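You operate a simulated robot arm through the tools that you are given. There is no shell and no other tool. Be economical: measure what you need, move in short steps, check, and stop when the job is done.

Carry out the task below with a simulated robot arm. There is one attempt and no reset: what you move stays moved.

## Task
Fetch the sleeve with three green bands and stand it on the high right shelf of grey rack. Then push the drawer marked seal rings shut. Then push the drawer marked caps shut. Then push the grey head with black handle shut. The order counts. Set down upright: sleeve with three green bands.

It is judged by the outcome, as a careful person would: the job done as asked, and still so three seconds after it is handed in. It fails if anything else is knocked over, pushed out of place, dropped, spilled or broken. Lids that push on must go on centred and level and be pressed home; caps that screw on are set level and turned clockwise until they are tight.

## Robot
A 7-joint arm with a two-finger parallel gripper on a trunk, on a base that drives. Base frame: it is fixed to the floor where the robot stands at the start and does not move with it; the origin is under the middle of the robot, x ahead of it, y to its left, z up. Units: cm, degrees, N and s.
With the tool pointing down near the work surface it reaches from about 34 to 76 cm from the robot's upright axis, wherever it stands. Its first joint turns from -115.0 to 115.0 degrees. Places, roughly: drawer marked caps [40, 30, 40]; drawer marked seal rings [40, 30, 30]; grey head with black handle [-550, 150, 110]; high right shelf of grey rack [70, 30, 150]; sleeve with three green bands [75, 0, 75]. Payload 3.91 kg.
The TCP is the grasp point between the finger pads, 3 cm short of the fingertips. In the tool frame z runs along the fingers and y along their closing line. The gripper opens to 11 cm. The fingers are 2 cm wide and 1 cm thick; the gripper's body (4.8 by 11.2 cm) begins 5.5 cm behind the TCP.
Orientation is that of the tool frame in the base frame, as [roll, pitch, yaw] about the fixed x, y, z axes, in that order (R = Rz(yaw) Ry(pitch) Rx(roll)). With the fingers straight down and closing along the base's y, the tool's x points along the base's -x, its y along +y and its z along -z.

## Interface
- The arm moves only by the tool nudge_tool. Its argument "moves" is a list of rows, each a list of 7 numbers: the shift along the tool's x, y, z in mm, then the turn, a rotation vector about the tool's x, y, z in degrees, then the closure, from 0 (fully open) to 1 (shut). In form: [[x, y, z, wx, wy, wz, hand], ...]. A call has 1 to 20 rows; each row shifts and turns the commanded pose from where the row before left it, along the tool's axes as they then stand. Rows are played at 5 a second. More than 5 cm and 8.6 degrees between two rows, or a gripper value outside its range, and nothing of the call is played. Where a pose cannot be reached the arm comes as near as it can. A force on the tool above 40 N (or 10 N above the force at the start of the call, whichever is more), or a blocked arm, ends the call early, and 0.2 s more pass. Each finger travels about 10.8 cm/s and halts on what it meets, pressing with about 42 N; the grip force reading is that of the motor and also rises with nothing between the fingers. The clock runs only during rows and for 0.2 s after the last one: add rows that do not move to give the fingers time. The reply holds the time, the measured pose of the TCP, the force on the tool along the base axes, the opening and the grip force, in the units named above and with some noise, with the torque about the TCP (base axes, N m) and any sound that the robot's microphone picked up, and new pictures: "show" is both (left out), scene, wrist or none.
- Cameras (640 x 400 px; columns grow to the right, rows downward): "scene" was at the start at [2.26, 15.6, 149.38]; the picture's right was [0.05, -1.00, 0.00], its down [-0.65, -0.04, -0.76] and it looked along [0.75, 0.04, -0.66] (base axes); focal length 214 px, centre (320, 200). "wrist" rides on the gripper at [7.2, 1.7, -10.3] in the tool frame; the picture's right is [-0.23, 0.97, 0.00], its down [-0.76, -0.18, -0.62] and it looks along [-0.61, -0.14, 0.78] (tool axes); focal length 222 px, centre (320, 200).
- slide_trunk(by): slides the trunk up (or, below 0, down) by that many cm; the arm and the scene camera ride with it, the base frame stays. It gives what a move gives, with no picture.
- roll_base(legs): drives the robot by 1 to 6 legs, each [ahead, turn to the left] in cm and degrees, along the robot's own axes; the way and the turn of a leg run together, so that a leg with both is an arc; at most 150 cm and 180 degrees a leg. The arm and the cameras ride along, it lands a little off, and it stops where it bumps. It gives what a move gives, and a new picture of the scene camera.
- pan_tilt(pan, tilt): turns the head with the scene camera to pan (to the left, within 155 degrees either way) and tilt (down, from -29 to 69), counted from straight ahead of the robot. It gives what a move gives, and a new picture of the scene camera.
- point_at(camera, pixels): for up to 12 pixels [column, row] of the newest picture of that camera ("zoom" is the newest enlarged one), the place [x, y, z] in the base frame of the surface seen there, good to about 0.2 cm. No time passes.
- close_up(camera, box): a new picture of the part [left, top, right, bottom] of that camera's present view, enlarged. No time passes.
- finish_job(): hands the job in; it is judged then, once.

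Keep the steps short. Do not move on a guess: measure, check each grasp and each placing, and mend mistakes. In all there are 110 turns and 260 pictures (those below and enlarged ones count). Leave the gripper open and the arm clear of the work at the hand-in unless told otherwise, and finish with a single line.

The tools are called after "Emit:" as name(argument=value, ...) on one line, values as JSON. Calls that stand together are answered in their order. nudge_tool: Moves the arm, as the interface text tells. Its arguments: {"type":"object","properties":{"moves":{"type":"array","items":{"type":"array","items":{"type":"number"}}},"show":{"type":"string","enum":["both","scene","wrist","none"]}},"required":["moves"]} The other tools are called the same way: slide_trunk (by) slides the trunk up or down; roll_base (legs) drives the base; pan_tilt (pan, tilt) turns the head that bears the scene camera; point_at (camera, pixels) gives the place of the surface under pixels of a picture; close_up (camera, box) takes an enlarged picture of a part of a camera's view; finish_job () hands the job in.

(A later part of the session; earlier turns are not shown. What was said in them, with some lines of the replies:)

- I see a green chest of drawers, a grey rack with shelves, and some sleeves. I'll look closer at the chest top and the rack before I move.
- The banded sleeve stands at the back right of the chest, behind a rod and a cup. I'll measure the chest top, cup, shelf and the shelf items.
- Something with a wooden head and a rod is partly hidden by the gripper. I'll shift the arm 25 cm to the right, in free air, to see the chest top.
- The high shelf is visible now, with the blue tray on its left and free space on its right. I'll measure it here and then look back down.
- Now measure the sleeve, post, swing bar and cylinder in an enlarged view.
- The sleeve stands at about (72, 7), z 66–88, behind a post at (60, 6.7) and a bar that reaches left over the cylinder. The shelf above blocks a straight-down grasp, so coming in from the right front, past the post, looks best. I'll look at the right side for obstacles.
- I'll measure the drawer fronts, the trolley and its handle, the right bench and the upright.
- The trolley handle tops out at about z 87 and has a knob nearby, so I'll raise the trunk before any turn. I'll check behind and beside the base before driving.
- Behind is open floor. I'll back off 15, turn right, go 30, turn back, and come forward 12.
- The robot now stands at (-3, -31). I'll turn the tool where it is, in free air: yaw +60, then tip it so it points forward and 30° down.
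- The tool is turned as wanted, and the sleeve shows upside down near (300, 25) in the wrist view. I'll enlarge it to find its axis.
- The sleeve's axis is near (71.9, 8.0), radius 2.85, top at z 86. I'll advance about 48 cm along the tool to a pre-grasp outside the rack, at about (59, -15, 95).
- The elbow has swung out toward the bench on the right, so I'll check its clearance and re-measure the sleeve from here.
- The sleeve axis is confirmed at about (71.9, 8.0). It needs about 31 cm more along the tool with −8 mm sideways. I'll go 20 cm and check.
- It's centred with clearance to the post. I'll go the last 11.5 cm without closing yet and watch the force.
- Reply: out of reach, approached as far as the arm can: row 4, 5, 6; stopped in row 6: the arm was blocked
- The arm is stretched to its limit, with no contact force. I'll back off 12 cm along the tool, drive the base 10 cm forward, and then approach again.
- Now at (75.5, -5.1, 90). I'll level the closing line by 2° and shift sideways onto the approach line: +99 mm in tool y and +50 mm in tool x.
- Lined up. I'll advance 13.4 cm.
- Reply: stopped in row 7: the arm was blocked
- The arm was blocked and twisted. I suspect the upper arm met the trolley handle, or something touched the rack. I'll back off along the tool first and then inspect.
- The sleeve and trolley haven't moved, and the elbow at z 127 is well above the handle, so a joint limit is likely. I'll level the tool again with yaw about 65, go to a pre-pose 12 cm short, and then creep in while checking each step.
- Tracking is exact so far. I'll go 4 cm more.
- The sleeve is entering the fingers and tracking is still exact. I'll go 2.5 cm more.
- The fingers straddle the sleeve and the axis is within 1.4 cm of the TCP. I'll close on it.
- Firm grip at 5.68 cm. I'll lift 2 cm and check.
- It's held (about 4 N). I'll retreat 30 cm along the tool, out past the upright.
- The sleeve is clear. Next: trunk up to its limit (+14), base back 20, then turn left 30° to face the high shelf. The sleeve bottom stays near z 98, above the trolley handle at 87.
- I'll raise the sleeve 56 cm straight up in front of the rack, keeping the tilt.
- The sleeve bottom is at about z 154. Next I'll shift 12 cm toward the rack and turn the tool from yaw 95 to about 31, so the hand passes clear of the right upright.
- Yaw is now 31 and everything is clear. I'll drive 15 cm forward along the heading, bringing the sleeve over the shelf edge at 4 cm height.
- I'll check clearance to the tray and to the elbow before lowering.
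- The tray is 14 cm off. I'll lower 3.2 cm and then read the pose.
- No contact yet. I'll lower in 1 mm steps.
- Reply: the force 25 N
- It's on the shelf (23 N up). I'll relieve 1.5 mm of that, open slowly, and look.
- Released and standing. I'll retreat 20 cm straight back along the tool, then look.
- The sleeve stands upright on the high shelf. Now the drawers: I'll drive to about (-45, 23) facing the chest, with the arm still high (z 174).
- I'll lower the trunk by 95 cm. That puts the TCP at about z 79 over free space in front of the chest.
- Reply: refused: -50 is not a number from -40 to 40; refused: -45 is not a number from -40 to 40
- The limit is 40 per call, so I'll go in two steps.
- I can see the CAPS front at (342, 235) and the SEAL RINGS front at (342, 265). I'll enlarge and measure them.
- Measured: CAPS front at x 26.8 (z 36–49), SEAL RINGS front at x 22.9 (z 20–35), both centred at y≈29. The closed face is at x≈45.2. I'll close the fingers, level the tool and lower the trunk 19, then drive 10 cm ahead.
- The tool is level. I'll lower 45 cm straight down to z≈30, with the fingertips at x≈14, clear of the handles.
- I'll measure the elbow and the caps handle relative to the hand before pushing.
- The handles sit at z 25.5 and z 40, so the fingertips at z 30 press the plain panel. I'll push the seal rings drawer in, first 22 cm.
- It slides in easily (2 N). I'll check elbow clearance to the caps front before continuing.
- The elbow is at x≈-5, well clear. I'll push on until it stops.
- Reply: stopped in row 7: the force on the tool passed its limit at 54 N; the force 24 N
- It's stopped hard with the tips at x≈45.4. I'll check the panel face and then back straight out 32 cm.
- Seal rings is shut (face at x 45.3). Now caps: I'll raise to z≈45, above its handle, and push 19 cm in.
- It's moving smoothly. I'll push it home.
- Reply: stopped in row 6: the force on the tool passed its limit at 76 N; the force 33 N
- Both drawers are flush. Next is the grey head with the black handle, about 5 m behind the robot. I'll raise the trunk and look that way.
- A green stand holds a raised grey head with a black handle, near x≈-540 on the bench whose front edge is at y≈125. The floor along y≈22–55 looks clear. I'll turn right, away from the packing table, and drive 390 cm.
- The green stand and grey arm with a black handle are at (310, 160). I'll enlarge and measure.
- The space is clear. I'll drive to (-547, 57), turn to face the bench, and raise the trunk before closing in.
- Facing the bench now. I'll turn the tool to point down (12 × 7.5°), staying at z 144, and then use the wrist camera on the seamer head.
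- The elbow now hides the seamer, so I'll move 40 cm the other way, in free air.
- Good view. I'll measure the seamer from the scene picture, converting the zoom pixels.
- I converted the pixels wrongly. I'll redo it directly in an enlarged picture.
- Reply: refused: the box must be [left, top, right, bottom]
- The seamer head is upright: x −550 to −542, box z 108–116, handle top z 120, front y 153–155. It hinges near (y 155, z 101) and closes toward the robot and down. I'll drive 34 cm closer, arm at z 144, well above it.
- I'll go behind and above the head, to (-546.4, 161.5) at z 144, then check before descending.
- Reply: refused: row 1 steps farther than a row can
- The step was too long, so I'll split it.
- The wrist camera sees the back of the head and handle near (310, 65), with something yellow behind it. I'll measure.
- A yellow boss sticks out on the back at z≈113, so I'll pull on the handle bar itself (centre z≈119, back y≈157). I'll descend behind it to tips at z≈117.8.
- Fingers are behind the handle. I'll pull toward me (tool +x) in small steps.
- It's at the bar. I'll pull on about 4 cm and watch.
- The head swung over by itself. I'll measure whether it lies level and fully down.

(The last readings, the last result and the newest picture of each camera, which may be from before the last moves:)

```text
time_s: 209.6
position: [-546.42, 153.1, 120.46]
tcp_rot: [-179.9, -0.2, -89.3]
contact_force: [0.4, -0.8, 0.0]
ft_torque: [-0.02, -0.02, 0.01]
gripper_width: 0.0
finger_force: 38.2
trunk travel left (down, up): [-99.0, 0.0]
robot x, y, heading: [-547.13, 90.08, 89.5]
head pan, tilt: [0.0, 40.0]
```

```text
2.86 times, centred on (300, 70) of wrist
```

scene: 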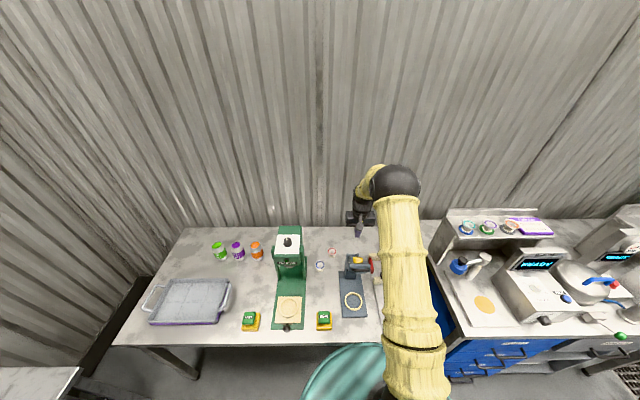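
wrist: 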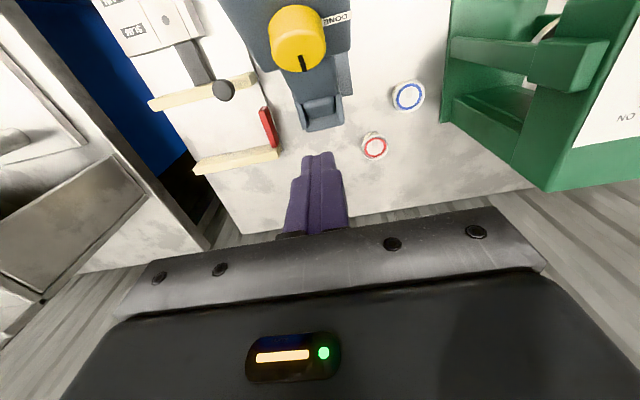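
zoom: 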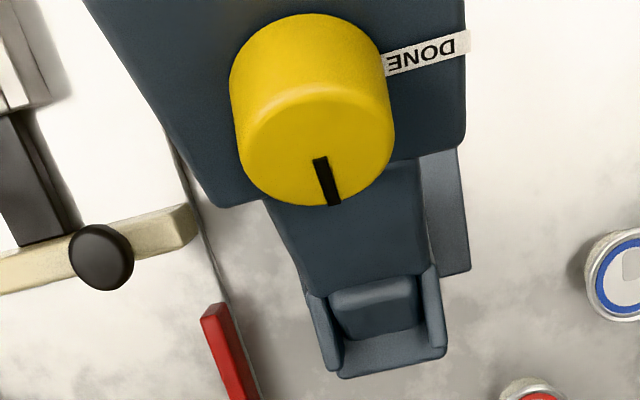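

The handle is at (y 139, z 114), so it's only about half-way (~50°). I'll move above the bar, clear of the yellow knob, and see whether it's still moving.

Emit:
nudge_tool(moves=[[25, 0, -5, 0, 0, 0, 1], [25, 0, -5, 0, 0, 0, 1], [25, 0, 0, 0, 0, 0, 1], [25, 0, 0, 0, 0, 0, 1], [25, 0, 0, 0, 0, 0, 1], [12, 0, 0, 0, 0, 0, 1], [0, 0, 0, 0, 0, 0, 1]], show="both")

Emit:
close_up(camera="scene", box=[310, 190, 410, 300])

```text
time_s: 211.2
position: [-546.3, 139.42, 121.38]
tcp_rot: [179.9, -0.1, -89.3]
contact_force: [0.4, -0.5, 0.2]
ft_torque: [-0.01, 0.0, -0.01]
gripper_width: 0.0
finger_force: 37.5
trunk travel left (down, up): [-99.0, 0.0]
robot x, y, heading: [-547.11, 89.95, 89.6]
head pan, tilt: [0.0, 40.0]
```

scene: 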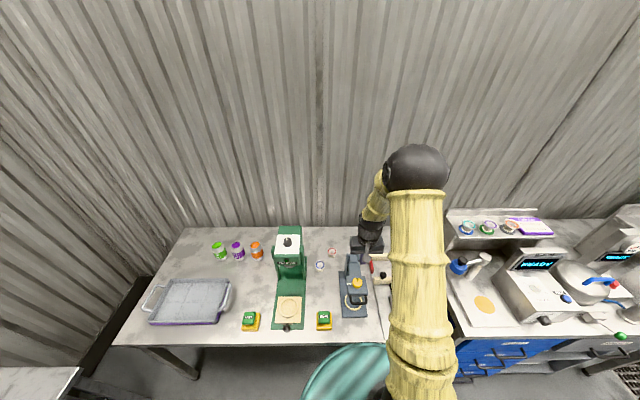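
wrist: 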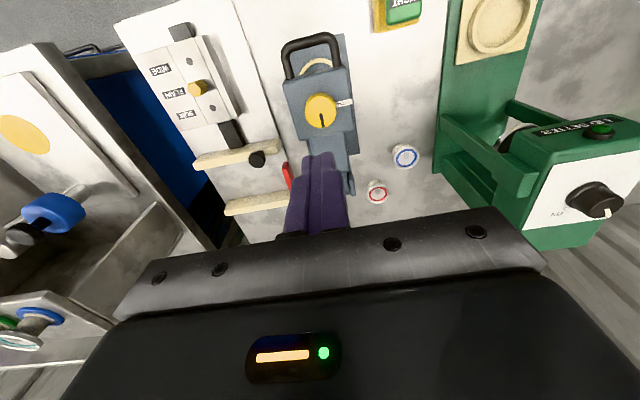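

```text
3.64 times, centred on (360, 245) of scene
```

zoom: 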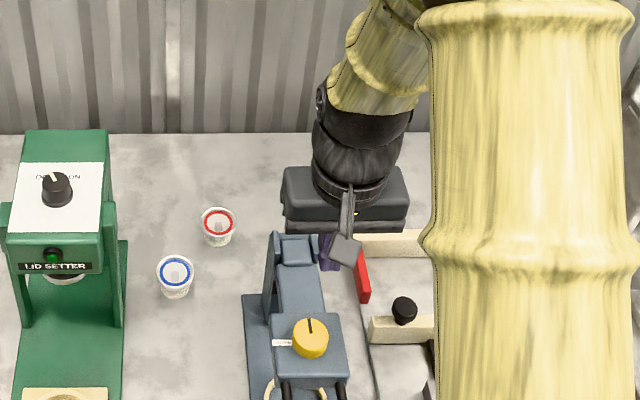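

It was still swinging. I'll measure where the head is now.

Emit:
point_at(camera="wrist", pixels=[[312, 40], [290, 70], [340, 65], [300, 85], [345, 90], [322, 108], [350, 145], [335, 150], [318, 66]])

Emit:
close_up(camera="wrist", box=[250, 10, 400, 200])

```text
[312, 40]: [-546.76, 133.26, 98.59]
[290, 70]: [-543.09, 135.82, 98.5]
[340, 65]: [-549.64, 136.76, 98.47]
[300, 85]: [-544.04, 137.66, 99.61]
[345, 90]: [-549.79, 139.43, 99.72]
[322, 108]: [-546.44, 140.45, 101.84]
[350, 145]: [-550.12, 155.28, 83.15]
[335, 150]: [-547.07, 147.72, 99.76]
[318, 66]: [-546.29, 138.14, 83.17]
```

```text
2.11 times, centred on (325, 105) of wrist
```

zoom: 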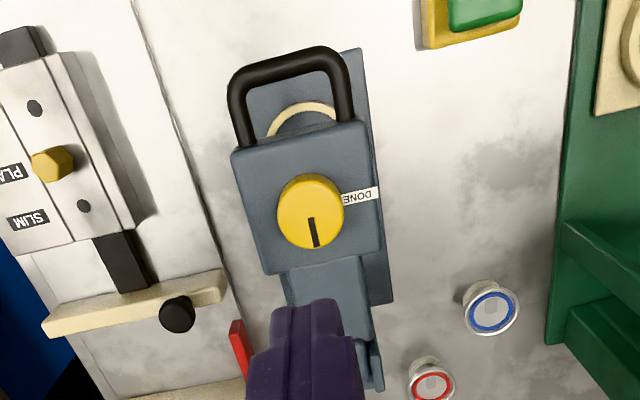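

The head is now level (top z≈99.7, handle z 98.5). I'll press gently on the handle bar (y≈133.5) to be sure it's home.

Emit:
nudge_tool(moves=[[29, 0, 0, 0, 0, 0, 1], [29, 0, 0, 0, 0, 0, 1], [0, 0, 40, 0, 0, 0, 1], [0, 0, 40, 0, 0, 0, 1], [0, 0, 40, 0, 0, 0, 1], [0, 0, 40, 0, 0, 0, 1], [0, 0, 15, 0, 0, 0, 1], [0, 0, 0, 0, 0, 0, 1]], show="wrist")

Emit:
nudge_tool(moves=[[0, 0, 5, 0, 0, 0, 1], [0, 0, 5, 0, 0, 0, 1], [0, 0, 4, 0, 0, 0, 1], [0, 0, 3, 0, 0, 0, 1], [0, 0, 3, 0, 0, 0, 1], [0, 0, 3, 0, 0, 0, 1]], show="wrist")

```text
time_s: 213.0
position: [-546.47, 133.43, 104.04]
tcp_rot: [-180.0, -0.2, -89.4]
contact_force: [-0.3, 0.7, 0.0]
ft_torque: [0.01, 0.01, 0.02]
gripper_width: 0.0
finger_force: 37.2
trunk travel left (down, up): [-99.0, 0.0]
robot x, y, heading: [-547.31, 90.26, 90.0]
head pan, tilt: [0.0, 40.0]
```

wrist: 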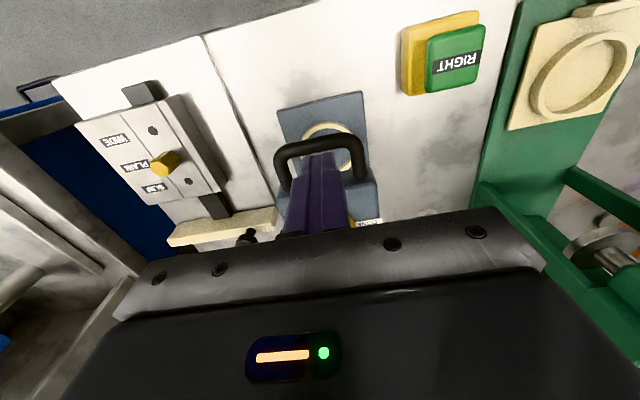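

```text
time_s: 214.4
position: [-546.25, 133.36, 101.76]
tcp_rot: [-180.0, -0.2, -89.4]
contact_force: [0.3, -0.9, 0.6]
ft_torque: [0.0, 0.01, 0.03]
gripper_width: 0.0
finger_force: 37.5
trunk travel left (down, up): [-99.0, 0.0]
robot x, y, heading: [-547.03, 90.72, 89.9]
head pan, tilt: [0.0, 40.0]
```

wrist: 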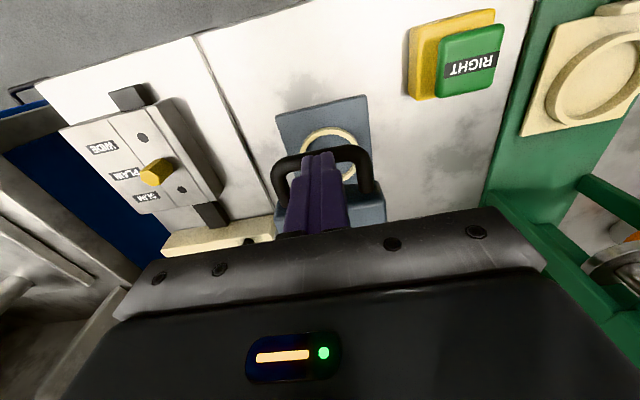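

Emit:
nudge_tool(moves=[[0, 0, 2, 0, 0, 0, 1], [0, 0, 2, 0, 0, 0, 1], [0, 0, 2, 0, 0, 0, 1], [0, 0, 2, 0, 0, 0, 1], [0, 0, 2, 0, 0, 0, 1], [0, 0, 0, 0, 0, 0, 1]], show="wrist")

```text
time_s: 215.2
position: [-546.3, 133.42, 101.59]
tcp_rot: [180.0, 0.0, -89.4]
contact_force: [0.3, -5.5, 28.8]
ft_torque: [-0.11, 0.0, 0.08]
gripper_width: 0.0
finger_force: 37.8
trunk travel left (down, up): [-99.0, 0.0]
robot x, y, heading: [-547.0, 90.54, 89.8]
head pan, tilt: [0.0, 40.0]
stopped in row 4: the force on the tool passed its limit at 44 N (the readings are from after the stop); the commanded pose is now the measured one
```

wrist: 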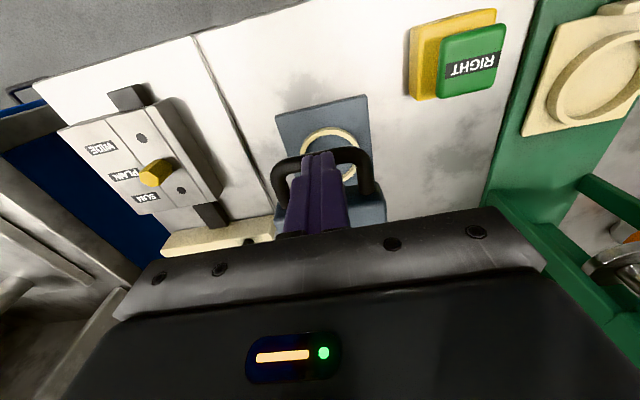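

It holds firm at 44 N with no movement, so the head is fully shut. I'll lift straight up 28 cm, open the gripper, back the base away and check.

Emit:
nudge_tool(moves=[[0, 0, -20, 0, 0, 0, 1], [0, 0, -40, 0, 0, 0, 1], [0, 0, -40, 0, 0, 0, 1], [0, 0, -40, 0, 0, 0, 1], [0, 0, -40, 0, 0, 0, 1], [0, 0, -40, 0, 0, 0, 1], [0, 0, -40, 0, 0, 0, 0.6], [0, 0, -20, 0, 0, 0, 0.2], [0, 0, 0, 0, 0, 0, 0], [0, 0, 0, 0, 0, 0, 0]], show="none")

Emit:
roll_base(legs=[[-35, 0]])

Emit:
close_up(camera="scene", box=[220, 150, 400, 270])

Emit:
pan_tilt(pan=-92, tilt=8)

```text
time_s: 217.4
position: [-546.36, 133.46, 129.32]
tcp_rot: [-180.0, 0.1, -89.4]
contact_force: [-0.2, -0.6, 0.1]
ft_torque: [0.0, 0.01, 0.01]
gripper_width: 11.0
finger_force: 0.0
trunk travel left (down, up): [-99.0, 0.0]
robot x, y, heading: [-547.46, 90.12, 89.8]
head pan, tilt: [0.0, 40.0]
```

```text
time_s: 220.0
position: [-546.6, 98.69, 129.3]
tcp_rot: [-179.9, 0.0, -89.2]
contact_force: [-0.2, -1.1, -0.7]
ft_torque: [0.03, 0.02, -0.02]
gripper_width: 10.98
finger_force: 0.0
trunk travel left (down, up): [-99.0, 0.0]
robot x, y, heading: [-547.53, 55.13, 90.1]
head pan, tilt: [0.0, 40.0]
```

scene: 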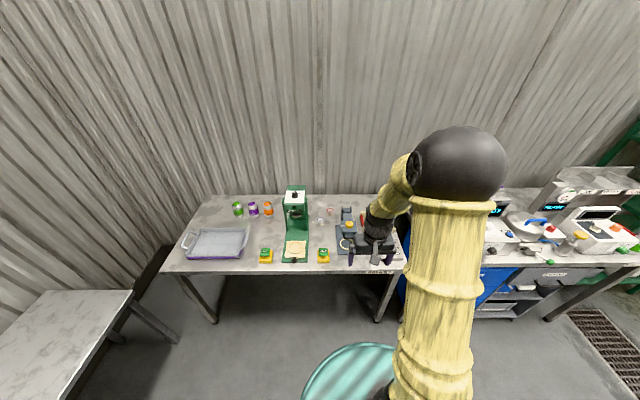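

```text
3.33 times, centred on (310, 210) of scene
```

zoom: 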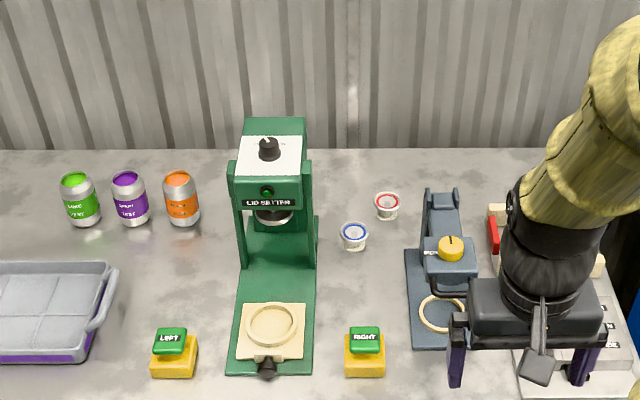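

```text
time_s: 221.6
position: [-546.5, 98.85, 129.35]
tcp_rot: [180.0, -0.1, -89.2]
contact_force: [-1.2, -0.4, -0.7]
ft_torque: [0.0, 0.0, 0.0]
gripper_width: 11.01
finger_force: 0.0
trunk travel left (down, up): [-99.0, 0.0]
robot x, y, heading: [-546.87, 55.53, 89.6]
head pan, tilt: [-92.0, 8.0]
```

scene: 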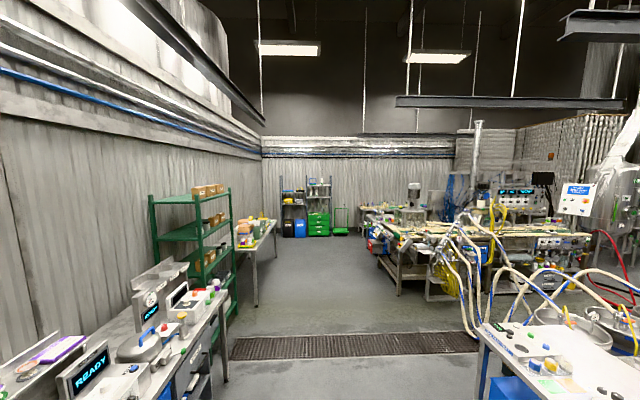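

The seamer head is down level and its neighbours haven't moved. I'll take one distant look at the rack.

Emit:
close_up(camera="scene", box=[270, 165, 360, 245])

```text
5.00 times, centred on (315, 205) of scene
```

zoom: 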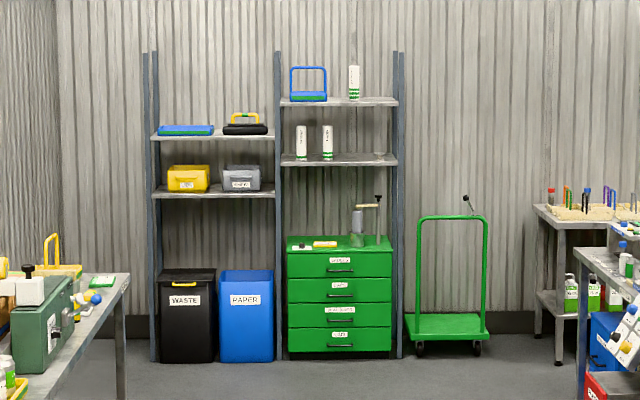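

The sleeve is upright on the high right shelf, the drawers are all flush and nothing else has moved. The gripper is open and clear, so I'm handing in.

Emit:
finish_job()

```text
The job is handed in.
```

The sleeve with three green bands stands upright on the high right shelf, and I then pushed shut the seal rings drawer, the caps drawer and the grey head, in that order.
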